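You operate a simulated robot arm through the tools that you are given. There is no shell and no other tool.

You are at the controls of a simulated robot arm. One attempt, no reset.

JOB
Tare the empty black pot and fill it with about 300 g of soil.
Fine: leave it on the filler's plate and swing the spout aside again. Where these are worked on the way, their far stop is far enough and under half their travel is too little: filler spout.

Only the result counts: the job must be done as asked and must still hold three seconds after the hand-in. Knocking over, shifting, dropping, spilling or breaking anything else fails it.

ROBOT AND FRAMES
A 6-joint arm with a two-finger gripper, fixed in place. Base frame: the origin is on the floor under the middle of its stand, x ahead of it, y to its left, z up; the work surface is at about z = 760. Units: mm, degrees, N and s.
With the tool pointing down near the work surface it reaches from about 300 to 680 mm from the base axis. Its first joint turns from -66.0 to 66.0 degrees. Payload 2.45 kg.
Tool frame: the origin (TCP) lies between the finger pads and is the grasp point; the fingertips stand 30 mm ahead of it; z points along the fingers, y is the line along which they close. The gripper opens to 106 mm; its body begins 79 mm behind the TCP.
Orientation is told as [roll, pitch, yaw] about the base's x, y, z axes, in that order, counted from this pose: with the fingers straight down and closing along the base's y, the tool's x points along the base's -x, its y along +y and its z along -z.

CONTROLS
- The arm moves only by the tool step_arm. Its argument "steps" is a list of rows, each an object of numbers (a shift or turn left out is 0, a gripper value left out holds the last): "dx", "dy", "dz": the shift along the tool's x, y, z in units of 300 mm (1.0 is 300 mm); "ax", "ay", "az": the turn, a rotation vector about the tool's x, y, z in units of 45 degrees (1.0 is 45 degrees). In form: [{"dx": .., "dy": .., "dz": .., "ax": .., "ay": .., "az": ..}, ...]. A call has 1 to 20 rows; each row is the pose to reach, as a shift and turn from the pose commanded when the call began, along the tool's axes at that moment. "claw" is the finger opening in mm, from 0 to 106, set as the call begins (left out, the last holds). A call with a number of a shift or a turn outside -1 to 1 is refused whole. A row lasts 0.2 s, in which the tool goes at most 50 mm and 8.6 degrees; a call with a longer step from one row to the next is refused whole, and so is a gripper value outside its range. A pose out of reach is approached as far as the arm can. The call stops where the force on the tool passes 70 N (or 10 N more than at its start, if that is more) or the arm is blocked; 0.2 s more then pass. Each finger travels about 153 mm/s and halts on what it meets, pressing with about 25 N; the grip force reading is that of the motor and also rises with nothing between the fingers. The clock runs only during rows and for 0.2 s after the last one: add rows that repeat a pose to give the fingers time. The reply holds the time, the measured pose of the TCP, the force on the tool along the base axes, the opening and the grip force, in the units named above and with some noise, with the torque about the TCP (base axes, N m) and any sound that the robot's microphone picked up.
- Cameras (640 x 400 px; columns grow to the right, rows downward): "scene" is fixed at [61.3, 410.4, 1413.8]; the picture's right is [-0.75, -0.66, 0.00], its down [-0.32, 0.36, -0.88] and it looks along [0.58, -0.66, -0.48] (base axes); focal length 258 px, centre (320, 200). "wrist" rides on the gripper at [76, -2, -106] in the tool frame; the picture's right is [0.02, 1.00, 0.00], its down [-0.78, 0.02, -0.62] and it looks along [-0.62, 0.01, 0.78] (tool axes); focal length 247 px, centre (320, 200). There is no depth. A picture from a camera that has moved, and an enlarged one, comes with that camera's place and axes in the base frame and with its lens.
- capture(camera): a new picture of that camera. It takes no simulated time.
- inspect(camera, box): a new picture of the part [left, top, right, bottom] of that camera's present view, enlarged. It takes no simulated time.
- job_done(): hands the job in; it is judged then, once.

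Places have to be worked out from the pictures, the camera data and where the tool is seen. Open the gripper and draw the arm clear of the work before you hand the job in, unless the task says otherwise.

The tools are called after "Request:" as name(argument=value, ...) on one line, values as JSON. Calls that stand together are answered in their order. step_arm: Moves the arm, as the interface text tells. Its arguments: {"type":"object","properties":{"steps":{"type":"array","items":{"type":"object","properties":{"dx":{"type":"number"},"dy":{"type":"number"},"dz":{"type":"number"},"ax":{"type":"number"},"ay":{"type":"number"},"az":{"type":"number"}}}},"claw":{"type":"number"}},"required":["steps"]} The other tools are called the same way: capture (camera) takes a picture; inspect (camera, box) takes an enlarged picture of a part of a camera's view; job_done () hands the job in.

At the start:

```text
time_s: 0.0
ee_pos: [388.4, 95.9, 1320.7]
tcp_rot: [-0.1, 0.0, 0.0]
force: [-0.1, 0.0, 0.4]
ft_torque: [0.0, 0.0, 0.0]
gripper_width: 106.1
finger_force: 0.0
```

scene: 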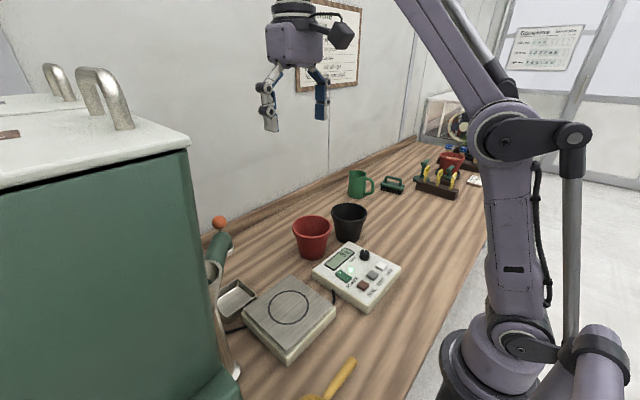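
wrist: 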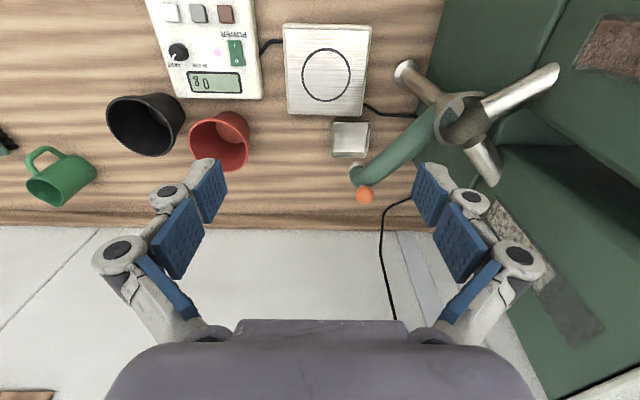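

I start with close-up views of the scale, its control panel, the spout and the posted notices.

Request:
inspect(camera="scene", box=[180, 180, 420, 380])

Request:
inspect(camera="wrist", box=[100, 0, 420, 200])

Request:
inspect(camera="wrist", box=[320, 0, 640, 220])

Request:
inspect(camera="scene", box=[290, 0, 370, 90])

Request:
inspect(camera="scene", box=[490, 10, 610, 90])

```text
2.00 times, centred on (300, 280) of scene
camera zoom: at [61.3, 410.4, 1413.8], right [-0.75, -0.66, 0.0], down [-0.32, 0.36, -0.88], along [0.58, -0.66, -0.48], focal length 516 px, centre (360, 40)
```

zoom: 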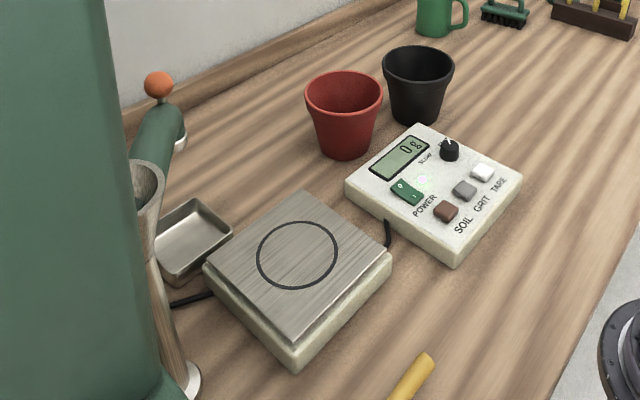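

```text
2.00 times, centred on (260, 100) of wrist
camera zoom: at [311.2, 93.7, 1427.7], right [-0.02, 1.0, 0.0], down [0.78, 0.02, 0.62], along [0.62, 0.01, -0.78], focal length 494 px, centre (440, 400)
```

zoom: 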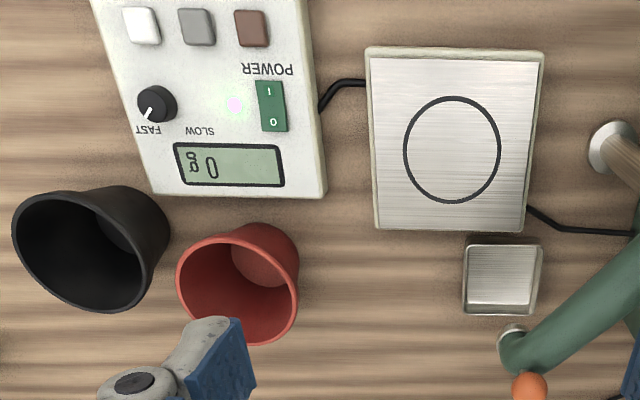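

```text
1.82 times, centred on (480, 110) of wrist
camera zoom: at [311.2, 93.7, 1427.7], right [-0.02, 1.0, 0.0], down [0.78, 0.02, 0.62], along [0.62, 0.01, -0.78], focal length 449 px, centre (29, 364)
```

zoom: 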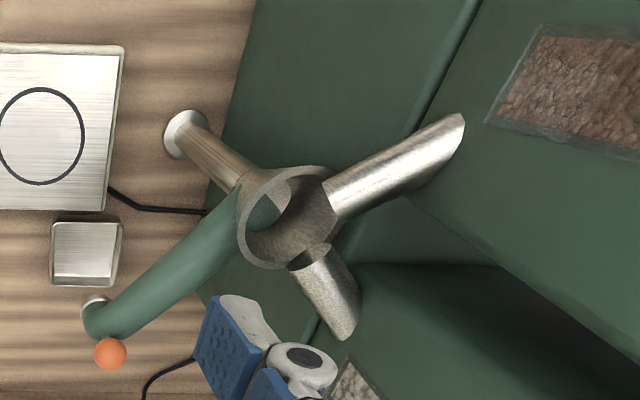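

```text
4.44 times, centred on (330, 45) of scene
camera zoom: at [61.3, 410.4, 1413.8], right [-0.75, -0.66, 0.0], down [-0.32, 0.36, -0.88], along [0.58, -0.66, -0.48], focal length 1147 px, centre (276, 889)
```

zoom: 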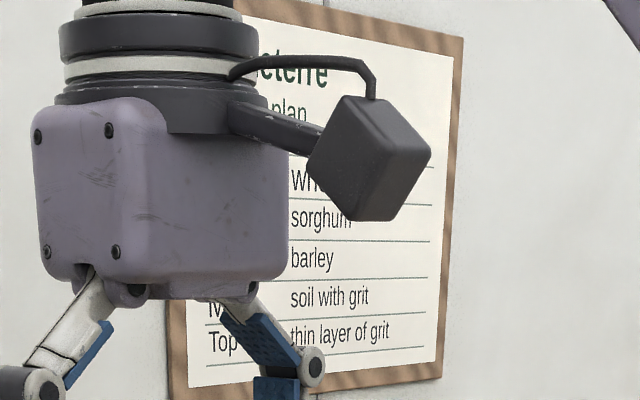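

```text
5.00 times, centred on (550, 50) of scene
camera zoom: at [61.3, 410.4, 1413.8], right [-0.75, -0.66, 0.0], down [-0.32, 0.36, -0.88], along [0.58, -0.66, -0.48], focal length 1290 px, centre (-830, 950)
```

zoom: 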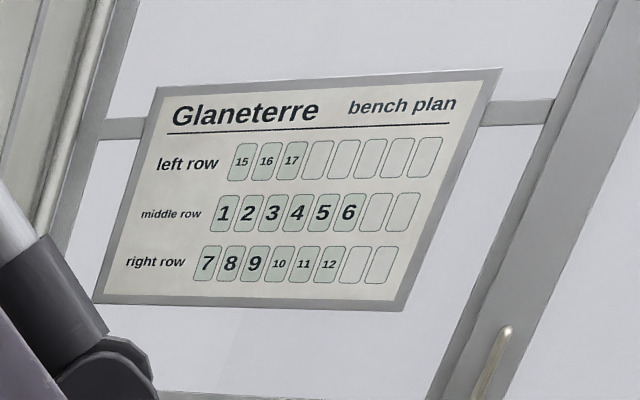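

The panel is on (0 g shown), with SOIL (brown), GRIT (grey) and TARE (white) buttons, and the knob points to FAST. The spout is parked over the small tray, with its pivot post near (442, 305). I'm moving the wrist camera to look at the panel and pots from closer.

Request:
step_arm(steps=[{"dx": 0.01, "dy": -0.08, "dz": 0.08}, {"dx": 0.02, "dy": -0.16, "dz": 0.16}, {"dx": 0.03, "dy": -0.24, "dz": 0.24}, {"dx": 0.04, "dy": -0.32, "dz": 0.32}, {"dx": 0.04, "dy": -0.387, "dz": 0.4}, {"dx": 0.04, "dy": -0.387, "dz": 0.4}], claw=106)

Request:
capture(camera="wrist")

Request:
capture(camera="scene")

```text
time_s: 1.4
ee_pos: [378.2, -22.3, 1200.0]
tcp_rot: [0.0, 0.0, 0.0]
force: [0.7, -0.4, 0.5]
ft_torque: [0.03, -0.03, 0.01]
gripper_width: 106.0
finger_force: 0.0
```

```text
taken
camera wrist: at [300.9, -23.7, 1306.6], right [-0.02, 1.0, 0.0], down [0.78, 0.02, 0.62], along [0.62, 0.01, -0.78], focal length 247 px, centre (320, 200)
```

wrist: 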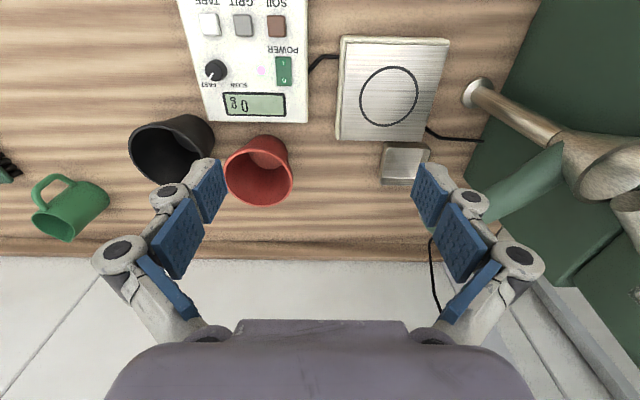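

```text
taken
```

scene: 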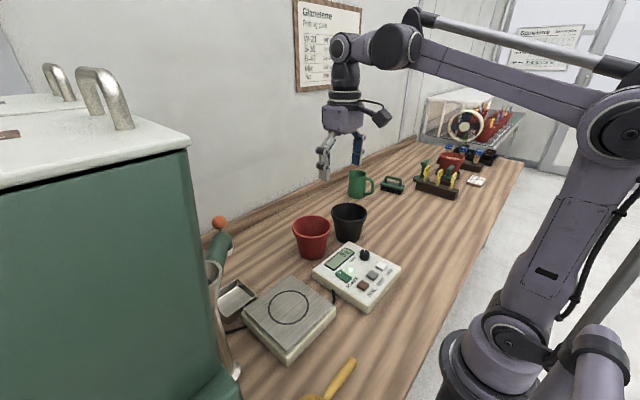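

Getting enlarged wrist views to measure the panel, pots and plate.

Request:
inspect(camera="wrist", box=[120, 0, 320, 125])

Request:
inspect(camera="wrist", box=[120, 90, 320, 215])

Request:
inspect(camera="wrist", box=[320, 20, 640, 220])

Request:
inspect(camera="scene", box=[300, 230, 420, 320])

Request:
inspect(camera="scene", box=[180, 190, 340, 390])

Request:
inspect(camera="scene", box=[290, 0, 370, 90])

```text
3.20 times, centred on (220, 62) of wrist
camera zoom: at [300.9, -23.7, 1306.6], right [-0.02, 1.0, 0.0], down [0.78, 0.02, 0.62], along [0.62, 0.01, -0.78], focal length 790 px, centre (640, 640)
```

zoom: 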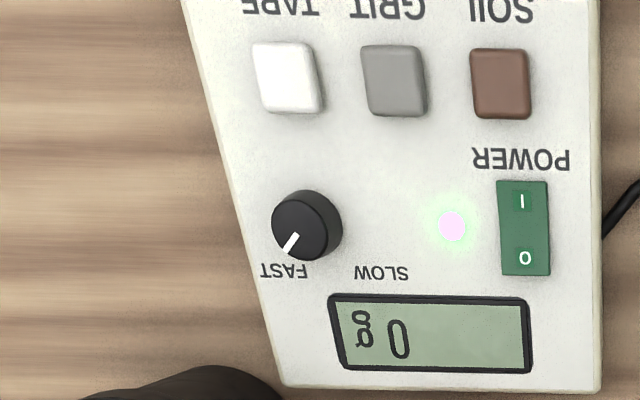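

```text
3.20 times, centred on (220, 152) of wrist
camera zoom: at [300.9, -23.7, 1306.6], right [-0.02, 1.0, 0.0], down [0.78, 0.02, 0.62], along [0.62, 0.01, -0.78], focal length 790 px, centre (640, 352)
```

zoom: 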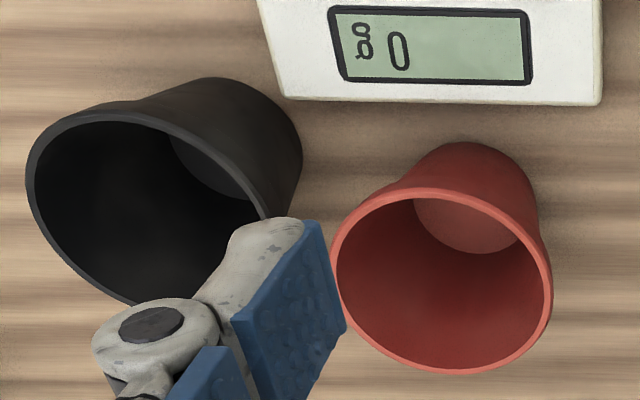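

```text
2.00 times, centred on (480, 120) of wrist
camera zoom: at [300.9, -23.7, 1306.6], right [-0.02, 1.0, 0.0], down [0.78, 0.02, 0.62], along [0.62, 0.01, -0.78], focal length 494 px, centre (0, 360)
```

zoom: 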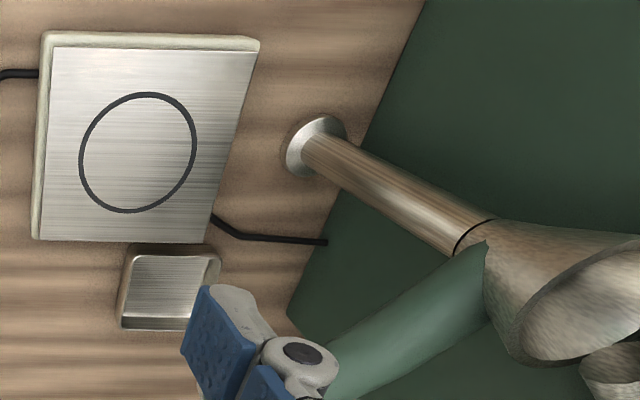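

```text
4.44 times, centred on (360, 275) of scene
camera zoom: at [61.3, 410.3, 1413.8], right [-0.75, -0.66, 0.0], down [-0.32, 0.36, -0.88], along [0.58, -0.66, -0.48], focal length 1147 px, centre (142, -133)
```

zoom: 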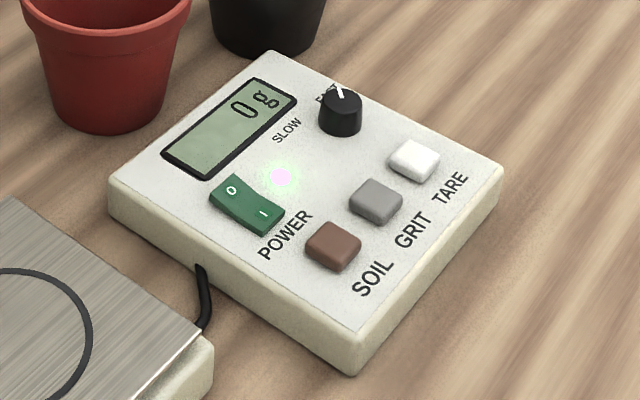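

```text
2.00 times, centred on (260, 290) of scene
camera zoom: at [61.3, 410.3, 1413.8], right [-0.75, -0.66, 0.0], down [-0.32, 0.36, -0.88], along [0.58, -0.66, -0.48], focal length 516 px, centre (440, 20)
```

zoom: 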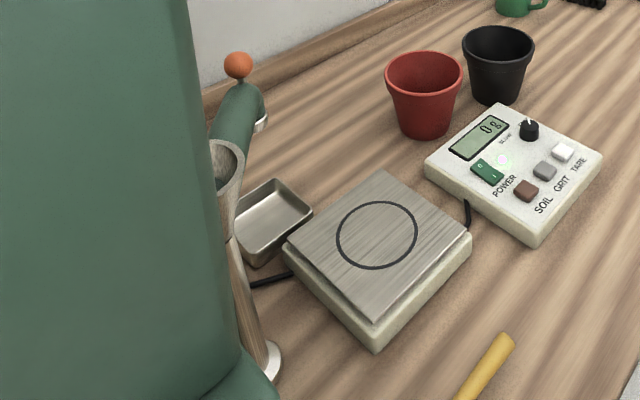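

```text
4.44 times, centred on (330, 45) of scene
camera zoom: at [61.3, 410.3, 1413.8], right [-0.75, -0.66, 0.0], down [-0.32, 0.36, -0.88], along [0.58, -0.66, -0.48], focal length 1147 px, centre (276, 889)
```

zoom: 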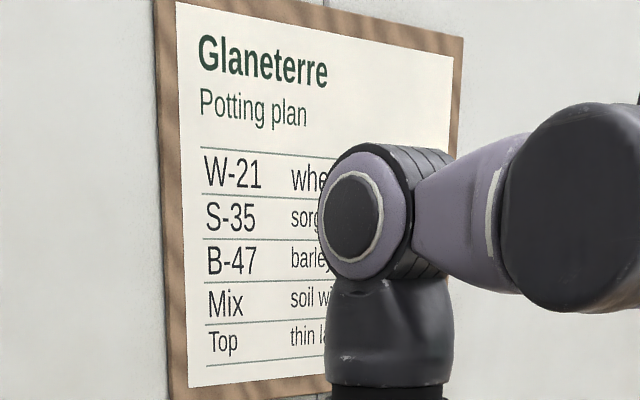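

The measurements put the buttons at x≈330 (SOIL y≈-96, GRIT y≈-149, TARE y≈-203, tops z≈815). The plate centre is at about (437, 107, 817) and the black pot at about (550, -317). I'm moving the wrist camera over the black pot to measure it.

Request:
step_arm(steps=[{"dx": -0.034, "dy": -0.132, "dz": 0.043}, {"dx": -0.069, "dy": -0.265, "dz": 0.086}, {"dx": -0.103, "dy": -0.397, "dz": 0.129}, {"dx": -0.137, "dy": -0.53, "dz": 0.171}, {"dx": -0.171, "dy": -0.662, "dz": 0.214}, {"dx": -0.206, "dy": -0.794, "dz": 0.257}, {"dx": -0.24, "dy": -0.927, "dz": 0.3}, {"dx": -0.24, "dy": -0.927, "dz": 0.3}])

Request:
capture(camera="wrist")

Request:
capture(camera="scene")

```text
time_s: 3.2
ee_pos: [445.7, -298.4, 1107.8]
tcp_rot: [0.0, 0.0, 0.0]
force: [-0.9, 0.2, 0.6]
ft_torque: [-0.01, 0.02, 0.02]
gripper_width: 105.9
finger_force: 0.2
```

```text
taken
camera wrist: at [369.2, -300.1, 1216.0], right [-0.02, 1.0, 0.0], down [0.78, 0.02, 0.62], along [0.62, 0.01, -0.78], focal length 247 px, centre (320, 200)
```

wrist: 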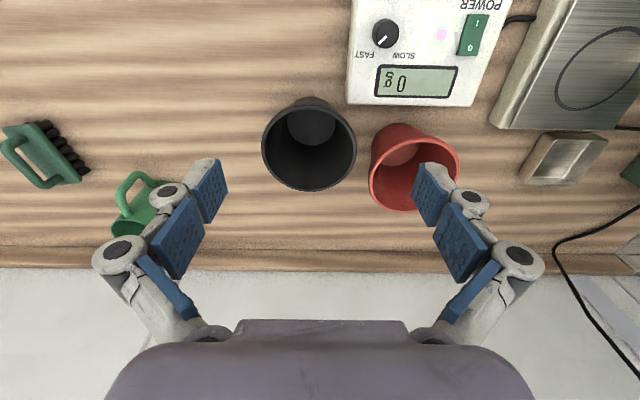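

```text
taken
```

scene: 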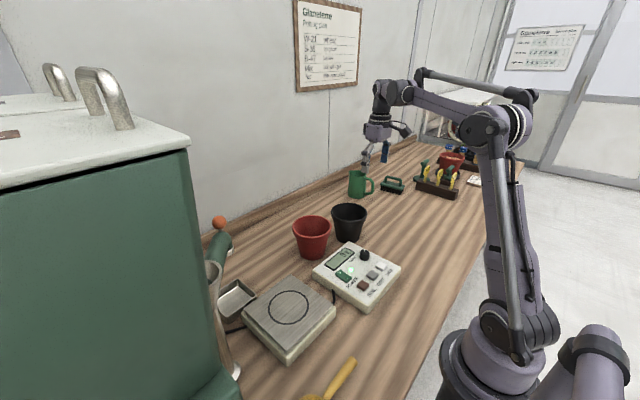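

Request:
inspect(camera="wrist", box=[230, 70, 480, 226])

Request:
inspect(camera="scene", box=[280, 160, 420, 260])

Request:
inspect(camera="scene", box=[290, 0, 370, 90])

```text
2.56 times, centred on (355, 148) of wrist
camera zoom: at [369.2, -300.1, 1216.0], right [-0.02, 1.0, 0.0], down [0.78, 0.02, 0.62], along [0.62, 0.01, -0.78], focal length 632 px, centre (230, 333)
```

zoom: 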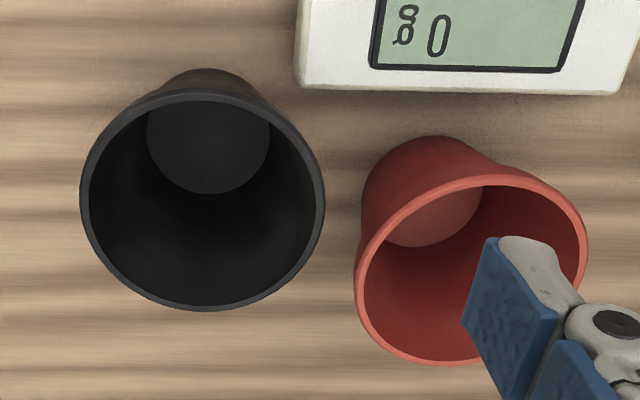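

```text
4.00 times, centred on (350, 210) of scene
camera zoom: at [61.3, 410.3, 1413.8], right [-0.75, -0.66, 0.0], down [-0.32, 0.36, -0.88], along [0.58, -0.66, -0.48], focal length 1032 px, centre (200, 160)
```

zoom: 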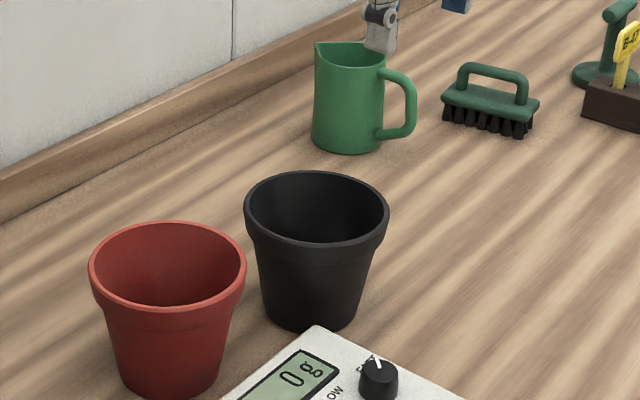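

```text
4.44 times, centred on (330, 45) of scene
camera zoom: at [61.3, 410.3, 1413.8], right [-0.75, -0.66, 0.0], down [-0.32, 0.36, -0.88], along [0.58, -0.66, -0.48], focal length 1147 px, centre (276, 889)
```

zoom: 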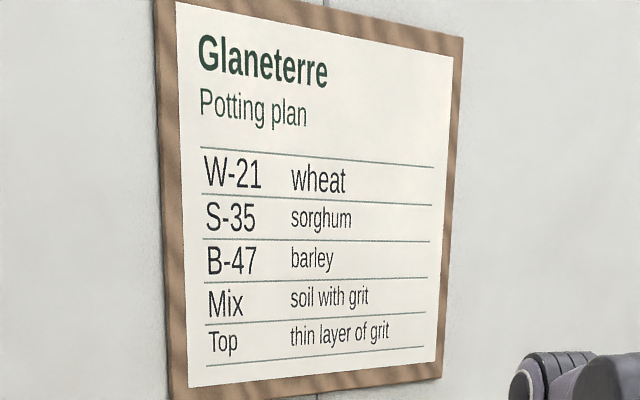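

The black pot's rim is about 138 mm across, too wide for the 106 mm opening. Its centre is about (541, -313) with the rim at z≈890, so I'll pinch the wall on its -y side with the tool tilted about 8° to match the taper. First I go to a pose above that point with the fingers partly closed.

Request:
step_arm(steps=[{"dx": -0.08, "dy": -0.067, "dz": 0.07, "ax": -0.045}, {"dx": -0.16, "dy": -0.134, "dz": 0.14, "ax": -0.09}, {"dx": -0.24, "dy": -0.2, "dz": 0.21, "ax": -0.135}, {"dx": -0.32, "dy": -0.267, "dz": 0.28, "ax": -0.178}, {"dx": -0.32, "dy": -0.267, "dz": 0.34, "ax": -0.178}, {"dx": -0.32, "dy": -0.267, "dz": 0.34, "ax": -0.178}, {"dx": -0.32, "dy": -0.267, "dz": 0.34, "ax": -0.178}], claw=64)

Request:
capture(camera="wrist")

Request:
inspect(camera="scene", box=[280, 110, 440, 260])

```text
time_s: 4.8
ee_pos: [535.1, -370.7, 1003.6]
tcp_rot: [8.0, 0.0, -0.1]
force: [-0.3, 0.3, 0.0]
ft_torque: [0.02, 0.0, 0.0]
gripper_width: 64.2
finger_force: 0.1
out of reach, approached as far as the arm can: row 4, 5, 6, 7
```

```text
taken
camera wrist: at [458.2, -387.1, 1109.7], right [-0.02, 0.99, 0.14], down [0.78, -0.07, 0.62], along [0.62, 0.12, -0.77], focal length 247 px, centre (320, 200)
```

wrist: 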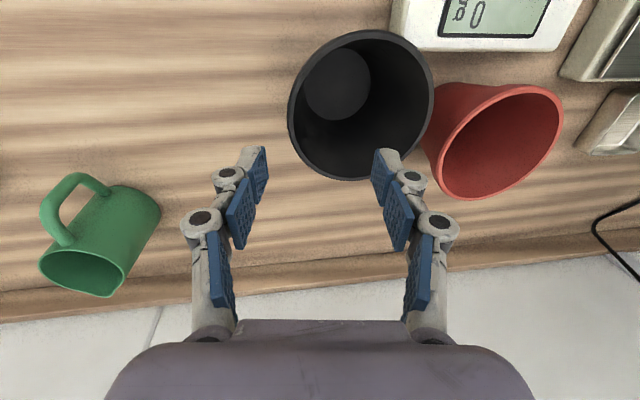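

```text
2.67 times, centred on (360, 185) of scene
camera zoom: at [61.3, 410.4, 1413.8], right [-0.75, -0.66, 0.0], down [-0.32, 0.36, -0.88], along [0.58, -0.66, -0.48], focal length 688 px, centre (213, 240)
```

zoom: 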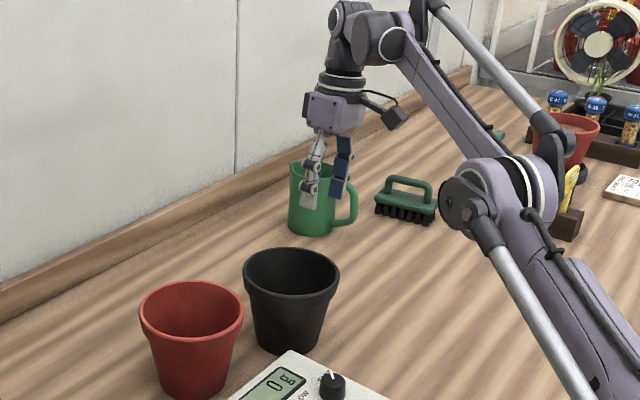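

That pose is just beyond reach (radius about 650). I'll yaw the tool -45° and use the rim point on the pot's (-x,-y) side, nearer the base at about (496, -358).

Request:
step_arm(steps=[{"dx": 0.061, "dy": 0.003, "dz": 0.0, "ay": -0.023, "az": 0.165}, {"dx": 0.122, "dy": 0.006, "dz": 0.0, "ay": -0.046, "az": 0.33}, {"dx": 0.183, "dy": 0.009, "dz": 0.02, "ay": -0.0695, "az": 0.495}, {"dx": 0.183, "dy": 0.009, "dz": 0.04, "ay": -0.0925, "az": 0.66}, {"dx": 0.183, "dy": 0.009, "dz": 0.06, "ay": -0.116, "az": 0.825}, {"dx": 0.183, "dy": 0.009, "dz": 0.079, "ay": -0.139, "az": 0.99}, {"dx": 0.183, "dy": 0.009, "dz": 0.079, "ay": -0.139, "az": 0.99}, {"dx": 0.183, "dy": 0.009, "dz": 0.079, "ay": -0.139, "az": 0.99}])

Request:
capture(camera="wrist")

Request:
inspect(camera="scene", box=[280, 110, 440, 260])

```text
time_s: 6.6
ee_pos: [478.3, -364.7, 981.7]
tcp_rot: [8.0, -0.1, -45.0]
force: [-0.1, 0.5, -1.1]
ft_torque: [-0.04, 0.02, 0.0]
gripper_width: 63.8
finger_force: 0.0
```

```text
taken
camera wrist: at [412.3, -322.3, 1087.5], right [0.69, 0.71, 0.14], down [0.5, -0.6, 0.62], along [0.53, -0.35, -0.77], focal length 247 px, centre (320, 200)
```

wrist: 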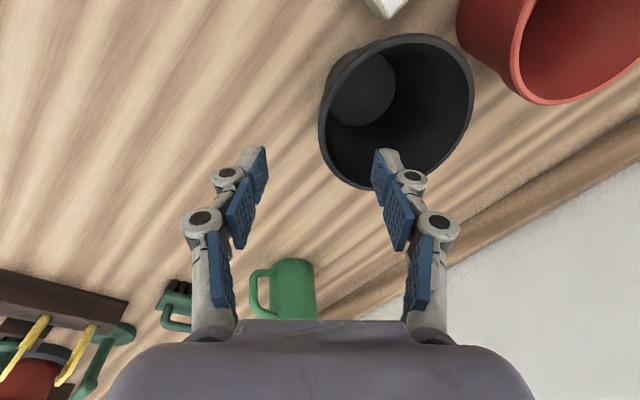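

```text
2.67 times, centred on (360, 185) of scene
camera zoom: at [61.3, 410.4, 1413.8], right [-0.75, -0.66, 0.0], down [-0.32, 0.36, -0.88], along [0.58, -0.66, -0.48], focal length 688 px, centre (213, 240)
```

zoom: 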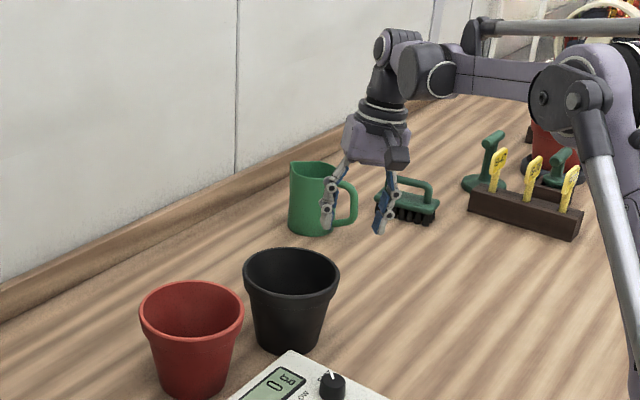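

Zooming in on the rim from here to refine the pot's position.

Request:
inspect(camera="wrist", box=[290, 10, 530, 160])

Request:
inspect(camera="wrist", box=[160, 60, 500, 272])

```text
2.67 times, centred on (410, 85) of wrist
camera zoom: at [412.3, -322.3, 1087.5], right [0.69, 0.71, 0.14], down [0.5, -0.6, 0.62], along [0.53, -0.35, -0.77], focal length 659 px, centre (80, 507)
```

zoom: 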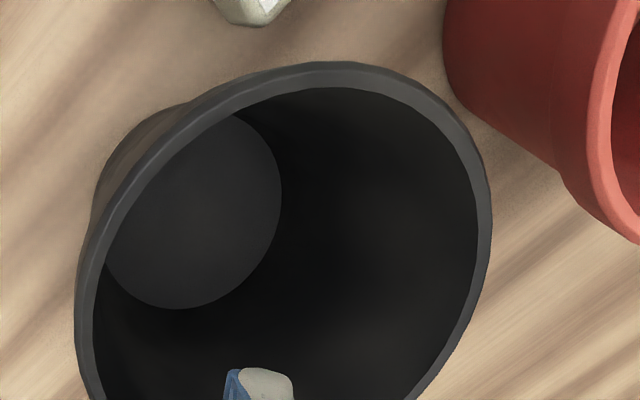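

```text
1.88 times, centred on (330, 166) of wrist
camera zoom: at [412.3, -322.3, 1087.5], right [0.69, 0.71, 0.14], down [0.5, -0.6, 0.62], along [0.53, -0.35, -0.77], focal length 465 px, centre (301, 264)
```

zoom: 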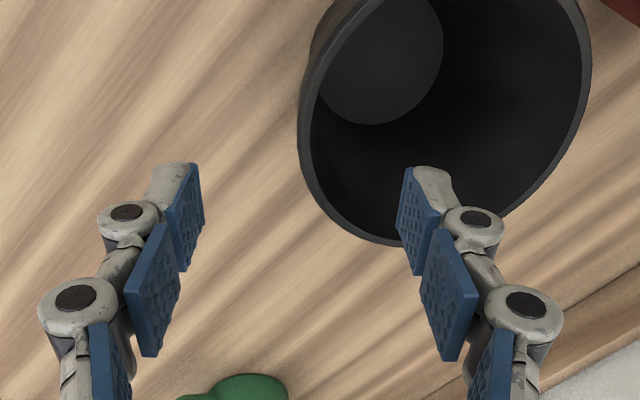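

The rim fit gives centre (539, -314), radius 68, rim z≈889. I'm shifting about 7 mm along tool -x and descending about 108 mm along the wall direction so the pads straddle the wall about 15 mm below the rim.

Request:
step_arm(steps=[{"dx": -0.0236, "dy": 0.0023, "dz": 0.1}, {"dx": -0.0236, "dy": 0.0023, "dz": 0.2}, {"dx": -0.0236, "dy": 0.0023, "dz": 0.26}, {"dx": -0.0236, "dy": 0.0023, "dz": 0.31}, {"dx": -0.0236, "dy": 0.0023, "dz": 0.34}, {"dx": -0.0236, "dy": 0.0023, "dz": 0.363}, {"dx": -0.0236, "dy": 0.0023, "dz": 0.363}])

Request:
capture(camera="wrist")

Request:
inspect(camera="scene", box=[310, 150, 430, 260])

```text
time_s: 8.2
ee_pos: [494.8, -360.0, 874.2]
tcp_rot: [8.1, 0.0, -45.0]
force: [-0.2, -0.5, -0.4]
ft_torque: [-0.03, -0.02, -0.01]
gripper_width: 64.0
finger_force: 0.0
```

```text
taken
camera wrist: at [428.8, -317.6, 979.1], right [0.69, 0.71, 0.14], down [0.5, -0.6, 0.62], along [0.53, -0.35, -0.77], focal length 247 px, centre (320, 200)
```

wrist: 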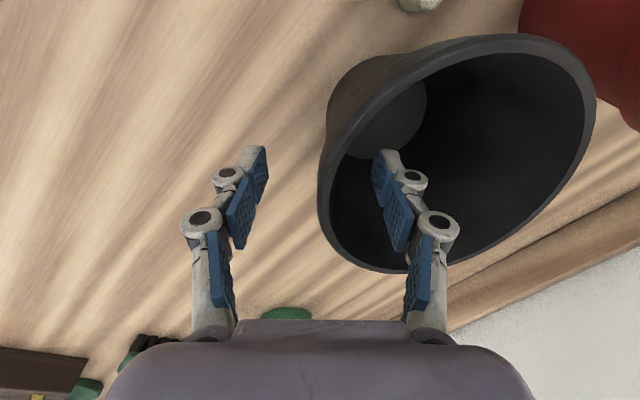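

```text
3.64 times, centred on (370, 205) of scene
camera zoom: at [61.3, 410.4, 1413.8], right [-0.75, -0.66, 0.0], down [-0.32, 0.36, -0.88], along [0.58, -0.66, -0.48], focal length 938 px, centre (138, 182)
```

zoom: 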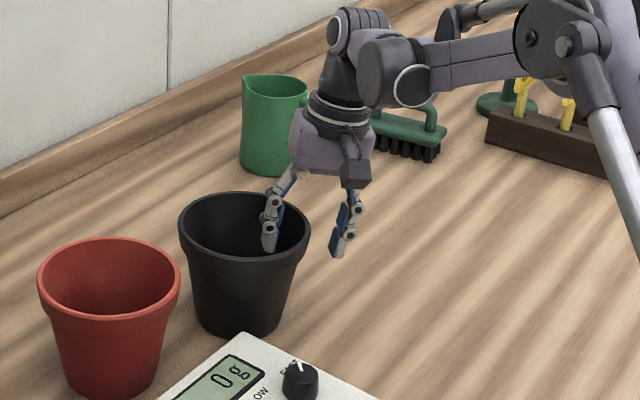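

The inner finger is inside the pot and the outer one outside, with the wall between the pads. Closing on the wall now.

Request:
step_arm(steps=[{"dy": 0.006}, {"dy": 0.006}, {"dy": 0.006}, {"dy": 0.006}], claw=0)

Request:
capture(camera="wrist")

Request:
inspect(camera="scene", box=[310, 150, 430, 260])

```text
time_s: 9.2
ee_pos: [496.8, -358.0, 872.7]
tcp_rot: [8.2, -0.1, -45.0]
force: [2.4, 1.9, 6.1]
ft_torque: [0.57, -0.22, -0.1]
gripper_width: 8.0
finger_force: 25.1
```

```text
taken
camera wrist: at [430.5, -316.5, 979.4], right [0.69, 0.71, 0.14], down [0.5, -0.6, 0.62], along [0.53, -0.35, -0.77], focal length 247 px, centre (320, 200)
```

wrist: 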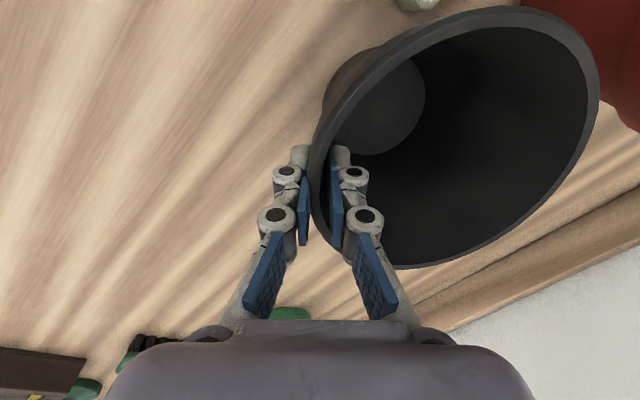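

```text
3.64 times, centred on (370, 205) of scene
camera zoom: at [61.2, 410.5, 1413.8], right [-0.75, -0.66, 0.0], down [-0.32, 0.36, -0.88], along [0.58, -0.66, -0.48], focal length 938 px, centre (138, 182)
```

zoom: 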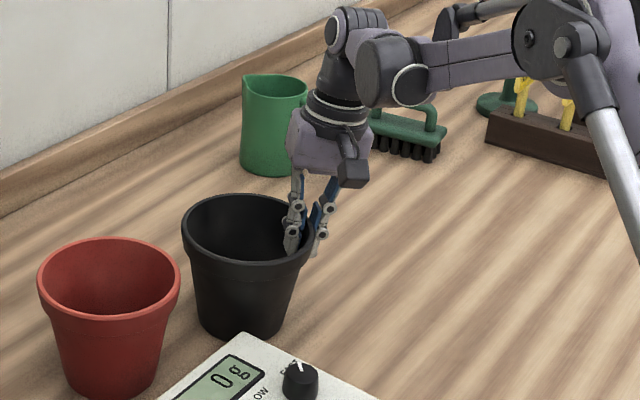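

Gripped at 8 mm width with 25 N. I'm lifting straight up by 40 mm to check the hold and whether the pot hangs level.

Request:
step_arm(steps=[{"dy": 0.0023, "dz": -0.0165}, {"dy": 0.0046, "dz": -0.033}, {"dy": 0.0093, "dz": -0.066}, {"dy": 0.0139, "dz": -0.099}, {"dy": 0.0186, "dz": -0.132}, {"dy": 0.0186, "dz": -0.132}, {"dy": 0.0186, "dz": -0.132}])

Request:
capture(camera="wrist")

Request:
inspect(camera="scene", box=[310, 130, 430, 240])

```text
time_s: 10.8
ee_pos: [496.6, -357.7, 914.0]
tcp_rot: [7.9, 0.0, -45.0]
force: [-0.6, -0.1, -1.0]
ft_torque: [0.01, 0.01, 0.0]
gripper_width: 7.0
finger_force: 25.4
```

```text
taken
camera wrist: at [430.3, -314.6, 1019.5], right [0.69, 0.71, 0.14], down [0.5, -0.6, 0.62], along [0.53, -0.35, -0.77], focal length 247 px, centre (320, 200)
```

wrist: 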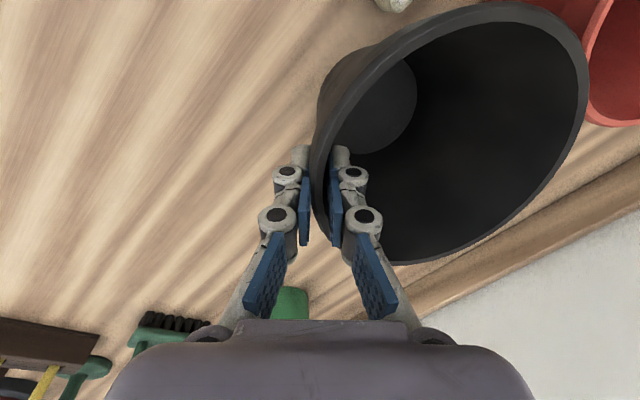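

```text
3.64 times, centred on (370, 185) of scene
camera zoom: at [61.3, 410.3, 1413.8], right [-0.75, -0.66, 0.0], down [-0.32, 0.36, -0.88], along [0.58, -0.66, -0.48], focal length 938 px, centre (138, 254)
```

zoom: 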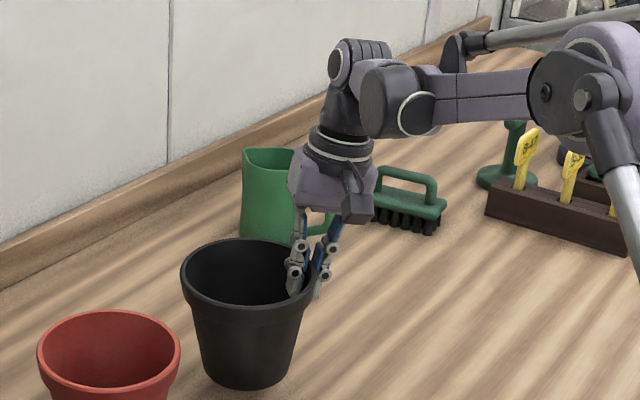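

The pot is held (about 1 N). I'm raising it another 100 mm and carrying it in -x then +y, at x≈437, clear of the red pot and above the panel.

Request:
step_arm(steps=[{"dy": 0.0155, "dz": -0.11}, {"dy": 0.031, "dz": -0.22}, {"dy": 0.0464, "dz": -0.33}, {"dx": 0.106, "dy": 0.0347, "dz": -0.332}, {"dx": 0.212, "dy": 0.023, "dz": -0.333}, {"dx": 0.318, "dy": 0.0113, "dz": -0.335}, {"dx": 0.424, "dy": 0.0, "dz": -0.337}, {"dx": 0.514, "dy": 0.0743, "dz": -0.326}, {"dx": 0.599, "dy": 0.154, "dz": -0.315}, {"dx": 0.681, "dy": 0.235, "dz": -0.303}, {"dx": 0.764, "dy": 0.317, "dz": -0.292}, {"dx": 0.764, "dy": 0.317, "dz": -0.292}])

Request:
capture(camera="wrist")

Request:
capture(camera="scene")

```text
time_s: 13.4
ee_pos: [392.8, -136.2, 1013.6]
tcp_rot: [8.0, 0.0, -45.2]
force: [0.1, 0.6, -0.7]
ft_torque: [-0.02, 0.03, 0.03]
gripper_width: 7.0
finger_force: 24.8
```

```text
taken
camera wrist: at [326.9, -93.9, 1119.1], right [0.69, 0.71, 0.14], down [0.5, -0.6, 0.62], along [0.53, -0.35, -0.77], focal length 247 px, centre (320, 200)
```

wrist: 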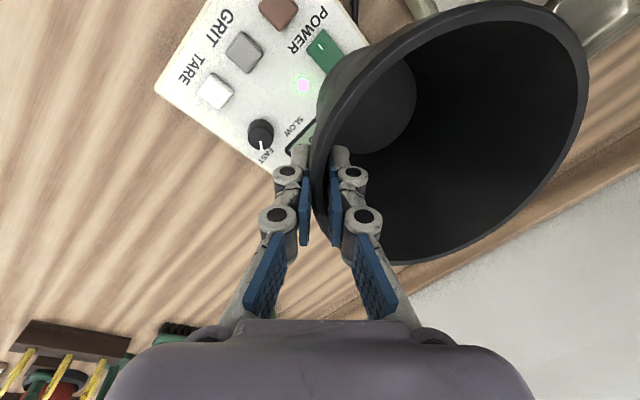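

```text
taken
```

scene: 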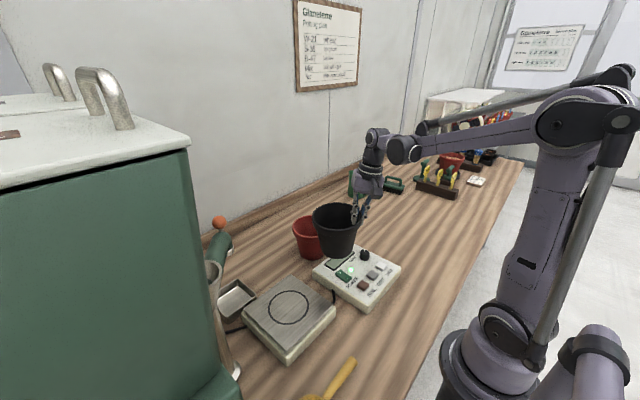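

Checking the pot's tilt and the plate's exact place before moving on.

Request:
inspect(camera="scene", box=[290, 180, 410, 270])

Request:
inspect(camera="scene", box=[220, 260, 350, 370])

Request:
inspect(camera="wrist", box=[290, 0, 640, 219])

```text
4.44 times, centred on (350, 225) of scene
camera zoom: at [61.3, 410.4, 1413.8], right [-0.75, -0.66, 0.0], down [-0.32, 0.36, -0.88], along [0.58, -0.66, -0.48], focal length 1147 px, centre (187, 89)
```

zoom: 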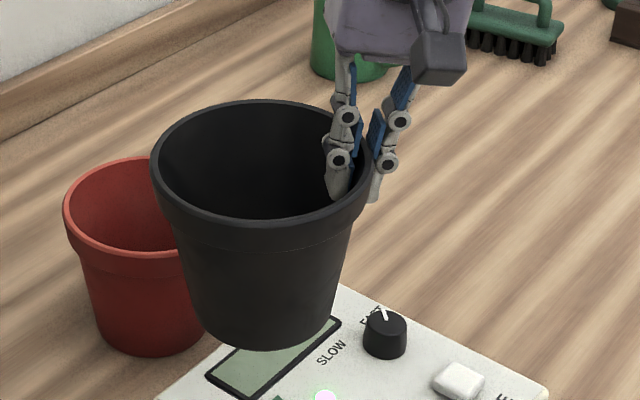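

```text
3.64 times, centred on (285, 315) of scene
camera zoom: at [61.3, 410.4, 1413.8], right [-0.75, -0.66, 0.0], down [-0.32, 0.36, -0.88], along [0.58, -0.66, -0.48], focal length 938 px, centre (447, -218)
```

zoom: 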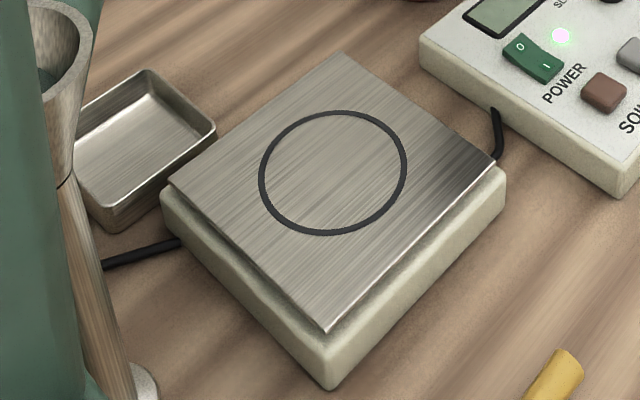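

```text
1.83 times, centred on (465, 110) of wrist
camera zoom: at [326.9, -93.9, 1119.1], right [0.69, 0.71, 0.14], down [0.5, -0.6, 0.62], along [0.53, -0.35, -0.77], focal length 451 px, centre (55, 365)
```

zoom: 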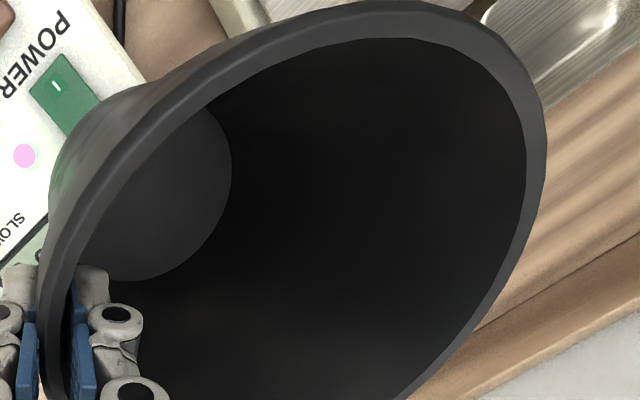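

The pot sags about 4° with the far side low, so I'm adding 4° of roll to level it while carrying it over the plate, +198 mm in y and still about 80 mm above the plate.

Request:
step_arm(steps=[{"dx": 0.078, "dy": 0.077, "dz": 0.011, "ax": -0.015}, {"dx": 0.155, "dy": 0.155, "dz": 0.022, "ax": -0.03}, {"dx": 0.233, "dy": 0.232, "dz": 0.033, "ax": -0.045}, {"dx": 0.31, "dy": 0.309, "dz": 0.043, "ax": -0.06}, {"dx": 0.388, "dy": 0.387, "dz": 0.054, "ax": -0.075}, {"dx": 0.465, "dy": 0.464, "dz": 0.065, "ax": -0.089}, {"dx": 0.465, "dy": 0.464, "dz": 0.065, "ax": -0.089}, {"dx": 0.465, "dy": 0.464, "dz": 0.065, "ax": -0.089}])

Request:
capture(camera="wrist")

Request:
inspect(camera="scene", box=[190, 180, 370, 360])

```text
time_s: 15.2
ee_pos: [393.7, 62.2, 1015.7]
tcp_rot: [12.0, 0.0, -45.0]
force: [-0.2, 0.3, -0.1]
ft_torque: [-0.03, 0.03, -0.03]
gripper_width: 6.8
finger_force: 24.8
```

```text
taken
camera wrist: at [322.5, 97.8, 1119.5], right [0.68, 0.71, 0.21], down [0.47, -0.63, 0.61], along [0.56, -0.32, -0.76], focal length 247 px, centre (320, 200)
```

wrist: 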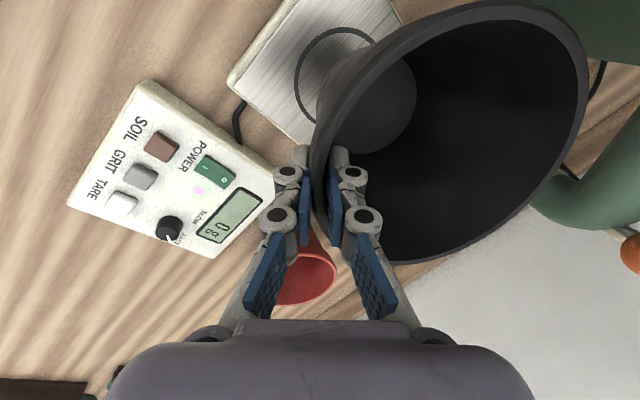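

```text
2.22 times, centred on (280, 270) of scene
camera zoom: at [61.3, 410.4, 1413.8], right [-0.75, -0.66, 0.0], down [-0.32, 0.36, -0.88], along [0.58, -0.66, -0.48], focal length 574 px, centre (409, 44)
```

zoom: 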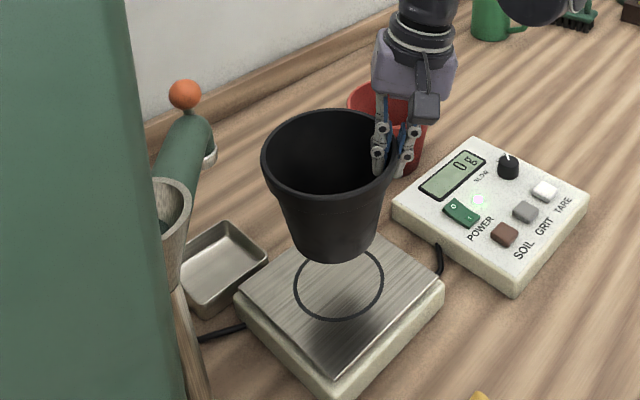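

The pot now hangs level, about 85 mm above the plate circle, with only a few mm of offset. I'm lowering 70 mm with a small correction.

Request:
step_arm(steps=[{"dx": 0.0118, "dy": -0.011, "dz": 0.057}, {"dx": 0.0118, "dy": -0.022, "dz": 0.114}, {"dx": 0.0118, "dy": -0.034, "dz": 0.172}, {"dx": 0.0118, "dy": -0.0462, "dz": 0.2288}, {"dx": 0.0118, "dy": -0.0462, "dz": 0.2288}, {"dx": 0.0118, "dy": -0.0462, "dz": 0.2288}])

Request:
inspect(camera="scene", box=[210, 200, 370, 360])

Request:
inspect(camera="wrist", box=[220, 0, 540, 200])

```text
time_s: 16.6
ee_pos: [392.1, 63.5, 945.4]
tcp_rot: [12.0, 0.1, -45.0]
force: [-0.3, 0.2, -0.4]
ft_torque: [-0.01, 0.05, 0.0]
gripper_width: 6.6
finger_force: 25.5
```

```text
2.50 times, centred on (290, 280) of scene
camera zoom: at [61.3, 410.4, 1413.8], right [-0.75, -0.66, 0.0], down [-0.32, 0.36, -0.88], along [0.58, -0.66, -0.48], focal length 645 px, centre (395, 0)
```

zoom: 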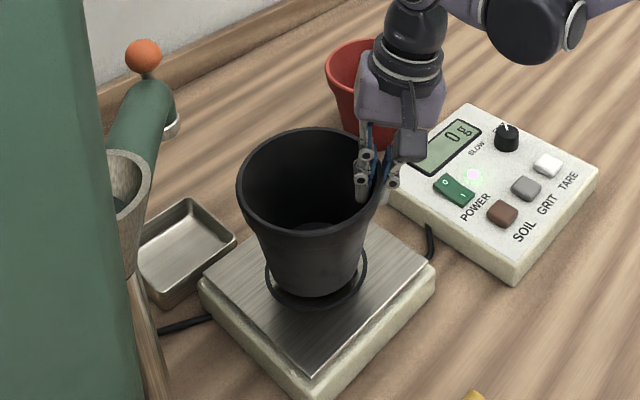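

```text
2.00 times, centred on (380, 100) of wrist
camera zoom: at [320.9, 100.2, 1049.6], right [0.68, 0.71, 0.21], down [0.47, -0.63, 0.61], along [0.56, -0.32, -0.76], focal length 494 px, centre (200, 400)
```

zoom: 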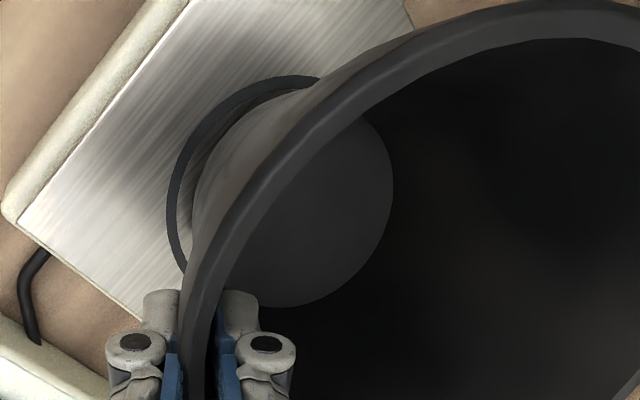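

The pot is centred over the circle, about 10–15 mm above the plate. I'm lowering in small steps and watching the force and display.

Request:
step_arm(steps=[{"dy": -0.0028, "dz": 0.013}, {"dy": -0.0055, "dz": 0.0261}, {"dy": -0.0055, "dz": 0.0261}])

Request:
inspect(camera="scene", box=[230, 220, 410, 340])

```text
time_s: 17.4
ee_pos: [390.8, 62.8, 937.9]
tcp_rot: [12.0, 0.0, -45.0]
force: [0.2, 0.1, -0.6]
ft_torque: [0.0, 0.04, 0.01]
gripper_width: 6.6
finger_force: 24.8
```

```text
3.33 times, centred on (320, 280) of scene
camera zoom: at [61.3, 410.4, 1413.8], right [-0.75, -0.66, 0.0], down [-0.32, 0.36, -0.88], along [0.58, -0.66, -0.48], focal length 860 px, centre (320, -67)
```

zoom: 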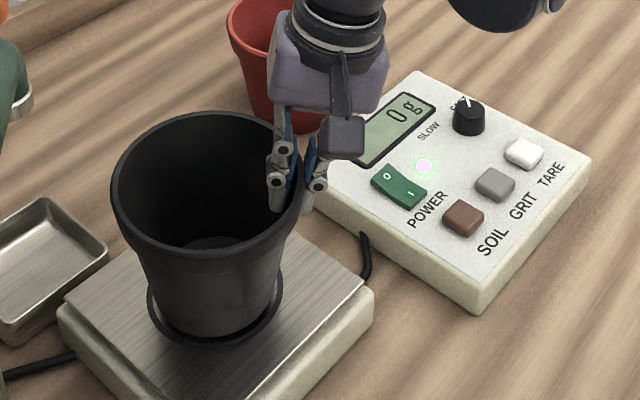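

Still 0 g on the display and no contact. I continue down in small steps.

Request:
step_arm(steps=[{"dy": -0.0014, "dz": 0.0065}, {"dy": -0.0028, "dz": 0.013}, {"dy": -0.0028, "dz": 0.013}])

Request:
inspect(camera="scene", box=[230, 220, 410, 340])

```text
time_s: 18.2
ee_pos: [390.5, 63.1, 932.8]
tcp_rot: [12.0, 0.1, -45.0]
force: [0.2, -0.2, -0.5]
ft_torque: [-0.03, 0.01, 0.01]
gripper_width: 6.4
finger_force: 25.1
```

```text
3.33 times, centred on (320, 280) of scene
camera zoom: at [61.3, 410.4, 1413.8], right [-0.75, -0.66, 0.0], down [-0.32, 0.36, -0.88], along [0.58, -0.66, -0.48], focal length 860 px, centre (320, -67)
```

zoom: 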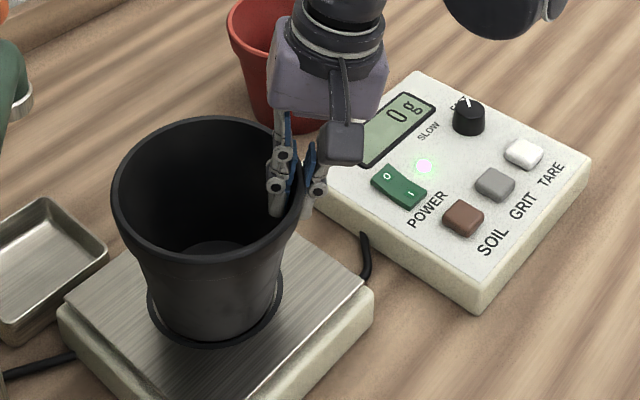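

Request:
step_arm(steps=[{"dy": -0.0014, "dz": 0.0065}, {"dy": -0.0021, "dz": 0.0098}, {"dy": -0.0021, "dz": 0.0098}])

Request:
inspect(camera="scene", box=[230, 220, 410, 340])

```text
time_s: 19.0
ee_pos: [391.0, 62.4, 928.9]
tcp_rot: [11.9, 0.0, -45.1]
force: [-0.8, -1.1, 4.6]
ft_torque: [0.22, 0.1, 0.04]
gripper_width: 6.5
finger_force: 24.8
```

```text
3.33 times, centred on (320, 280) of scene
camera zoom: at [61.2, 410.3, 1413.8], right [-0.75, -0.66, 0.0], down [-0.32, 0.36, -0.88], along [0.58, -0.66, -0.48], focal length 860 px, centre (320, -67)
```

zoom: 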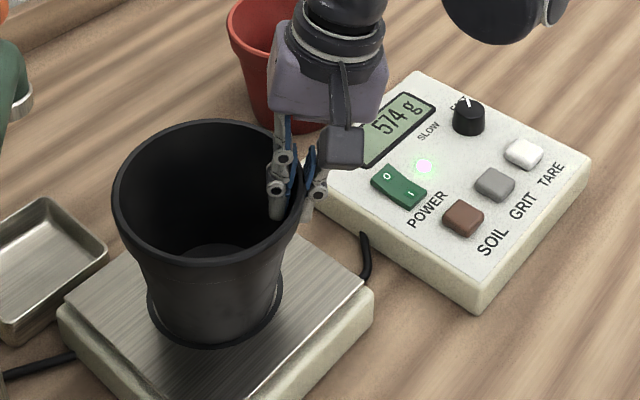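

The pot is seated (display 574 g from the light press). I'm opening the fingers to 50 mm to release it.

Request:
step_arm(steps=[{"dy": 0.0007, "dz": -0.0033}, {"dy": 0.0007, "dz": -0.0033}, {"dy": 0.0007, "dz": -0.0033}], claw=50)

Request:
inspect(camera="scene", box=[210, 200, 410, 340])

Request:
capture(camera="wrist")

```text
time_s: 19.8
ee_pos: [390.9, 62.8, 930.4]
tcp_rot: [12.1, 0.1, -45.0]
force: [0.9, 0.0, -0.7]
ft_torque: [-0.02, 0.0, 0.03]
gripper_width: 49.9
finger_force: 0.0
```

```text
2.86 times, centred on (310, 270) of scene
camera zoom: at [61.3, 410.4, 1413.8], right [-0.75, -0.66, 0.0], down [-0.32, 0.36, -0.88], along [0.58, -0.66, -0.48], focal length 737 px, centre (349, 0)
```

zoom: 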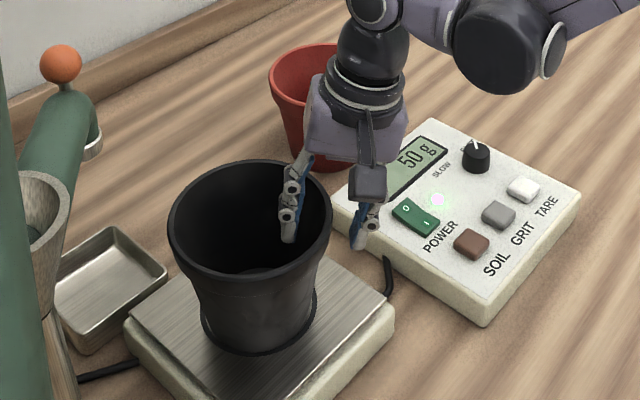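

```text
taken
camera wrist: at [319.6, 100.1, 1034.0], right [0.68, 0.71, 0.21], down [0.47, -0.63, 0.61], along [0.56, -0.32, -0.76], focal length 247 px, centre (320, 200)
```

wrist: 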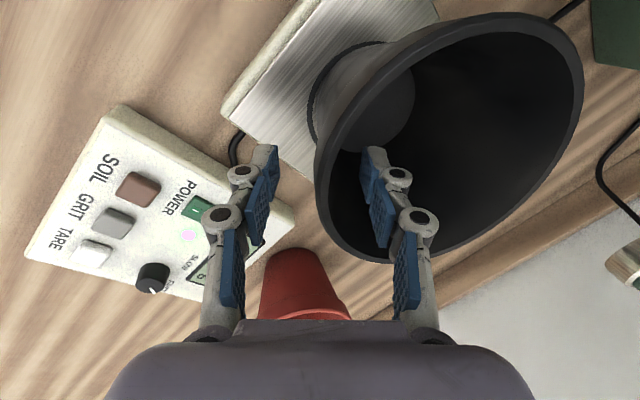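

Withdrawing the fingers along the tool axis, clear of the pot.

Request:
step_arm(steps=[{"dz": -0.07}, {"dz": -0.16}, {"dz": -0.27}, {"dz": -0.4}, {"dz": -0.4}])

Request:
inspect(camera="scene", box=[210, 200, 410, 340])

Request:
capture(camera="wrist")

```text
time_s: 21.0
ee_pos: [374.8, 48.5, 1046.2]
tcp_rot: [12.0, 0.0, -45.0]
force: [-0.2, 0.0, 0.7]
ft_torque: [-0.02, 0.02, -0.01]
gripper_width: 50.1
finger_force: 0.1
```

```text
2.86 times, centred on (310, 270) of scene
camera zoom: at [61.3, 410.4, 1413.8], right [-0.75, -0.66, 0.0], down [-0.32, 0.36, -0.88], along [0.58, -0.66, -0.48], focal length 737 px, centre (349, 0)
```

zoom: 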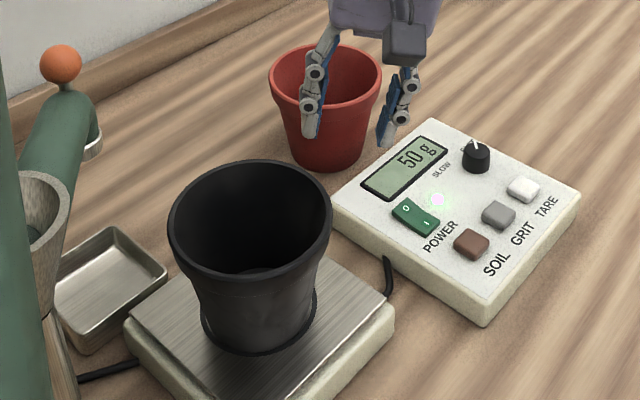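

```text
taken
camera wrist: at [303.1, 85.6, 1151.9], right [0.68, 0.71, 0.21], down [0.47, -0.63, 0.61], along [0.56, -0.32, -0.76], focal length 247 px, centre (320, 200)
```

wrist: 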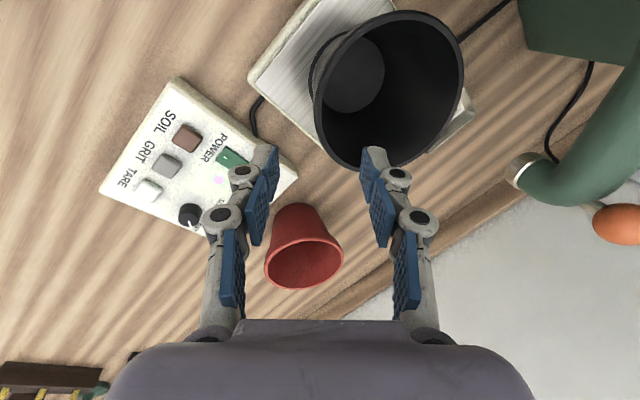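

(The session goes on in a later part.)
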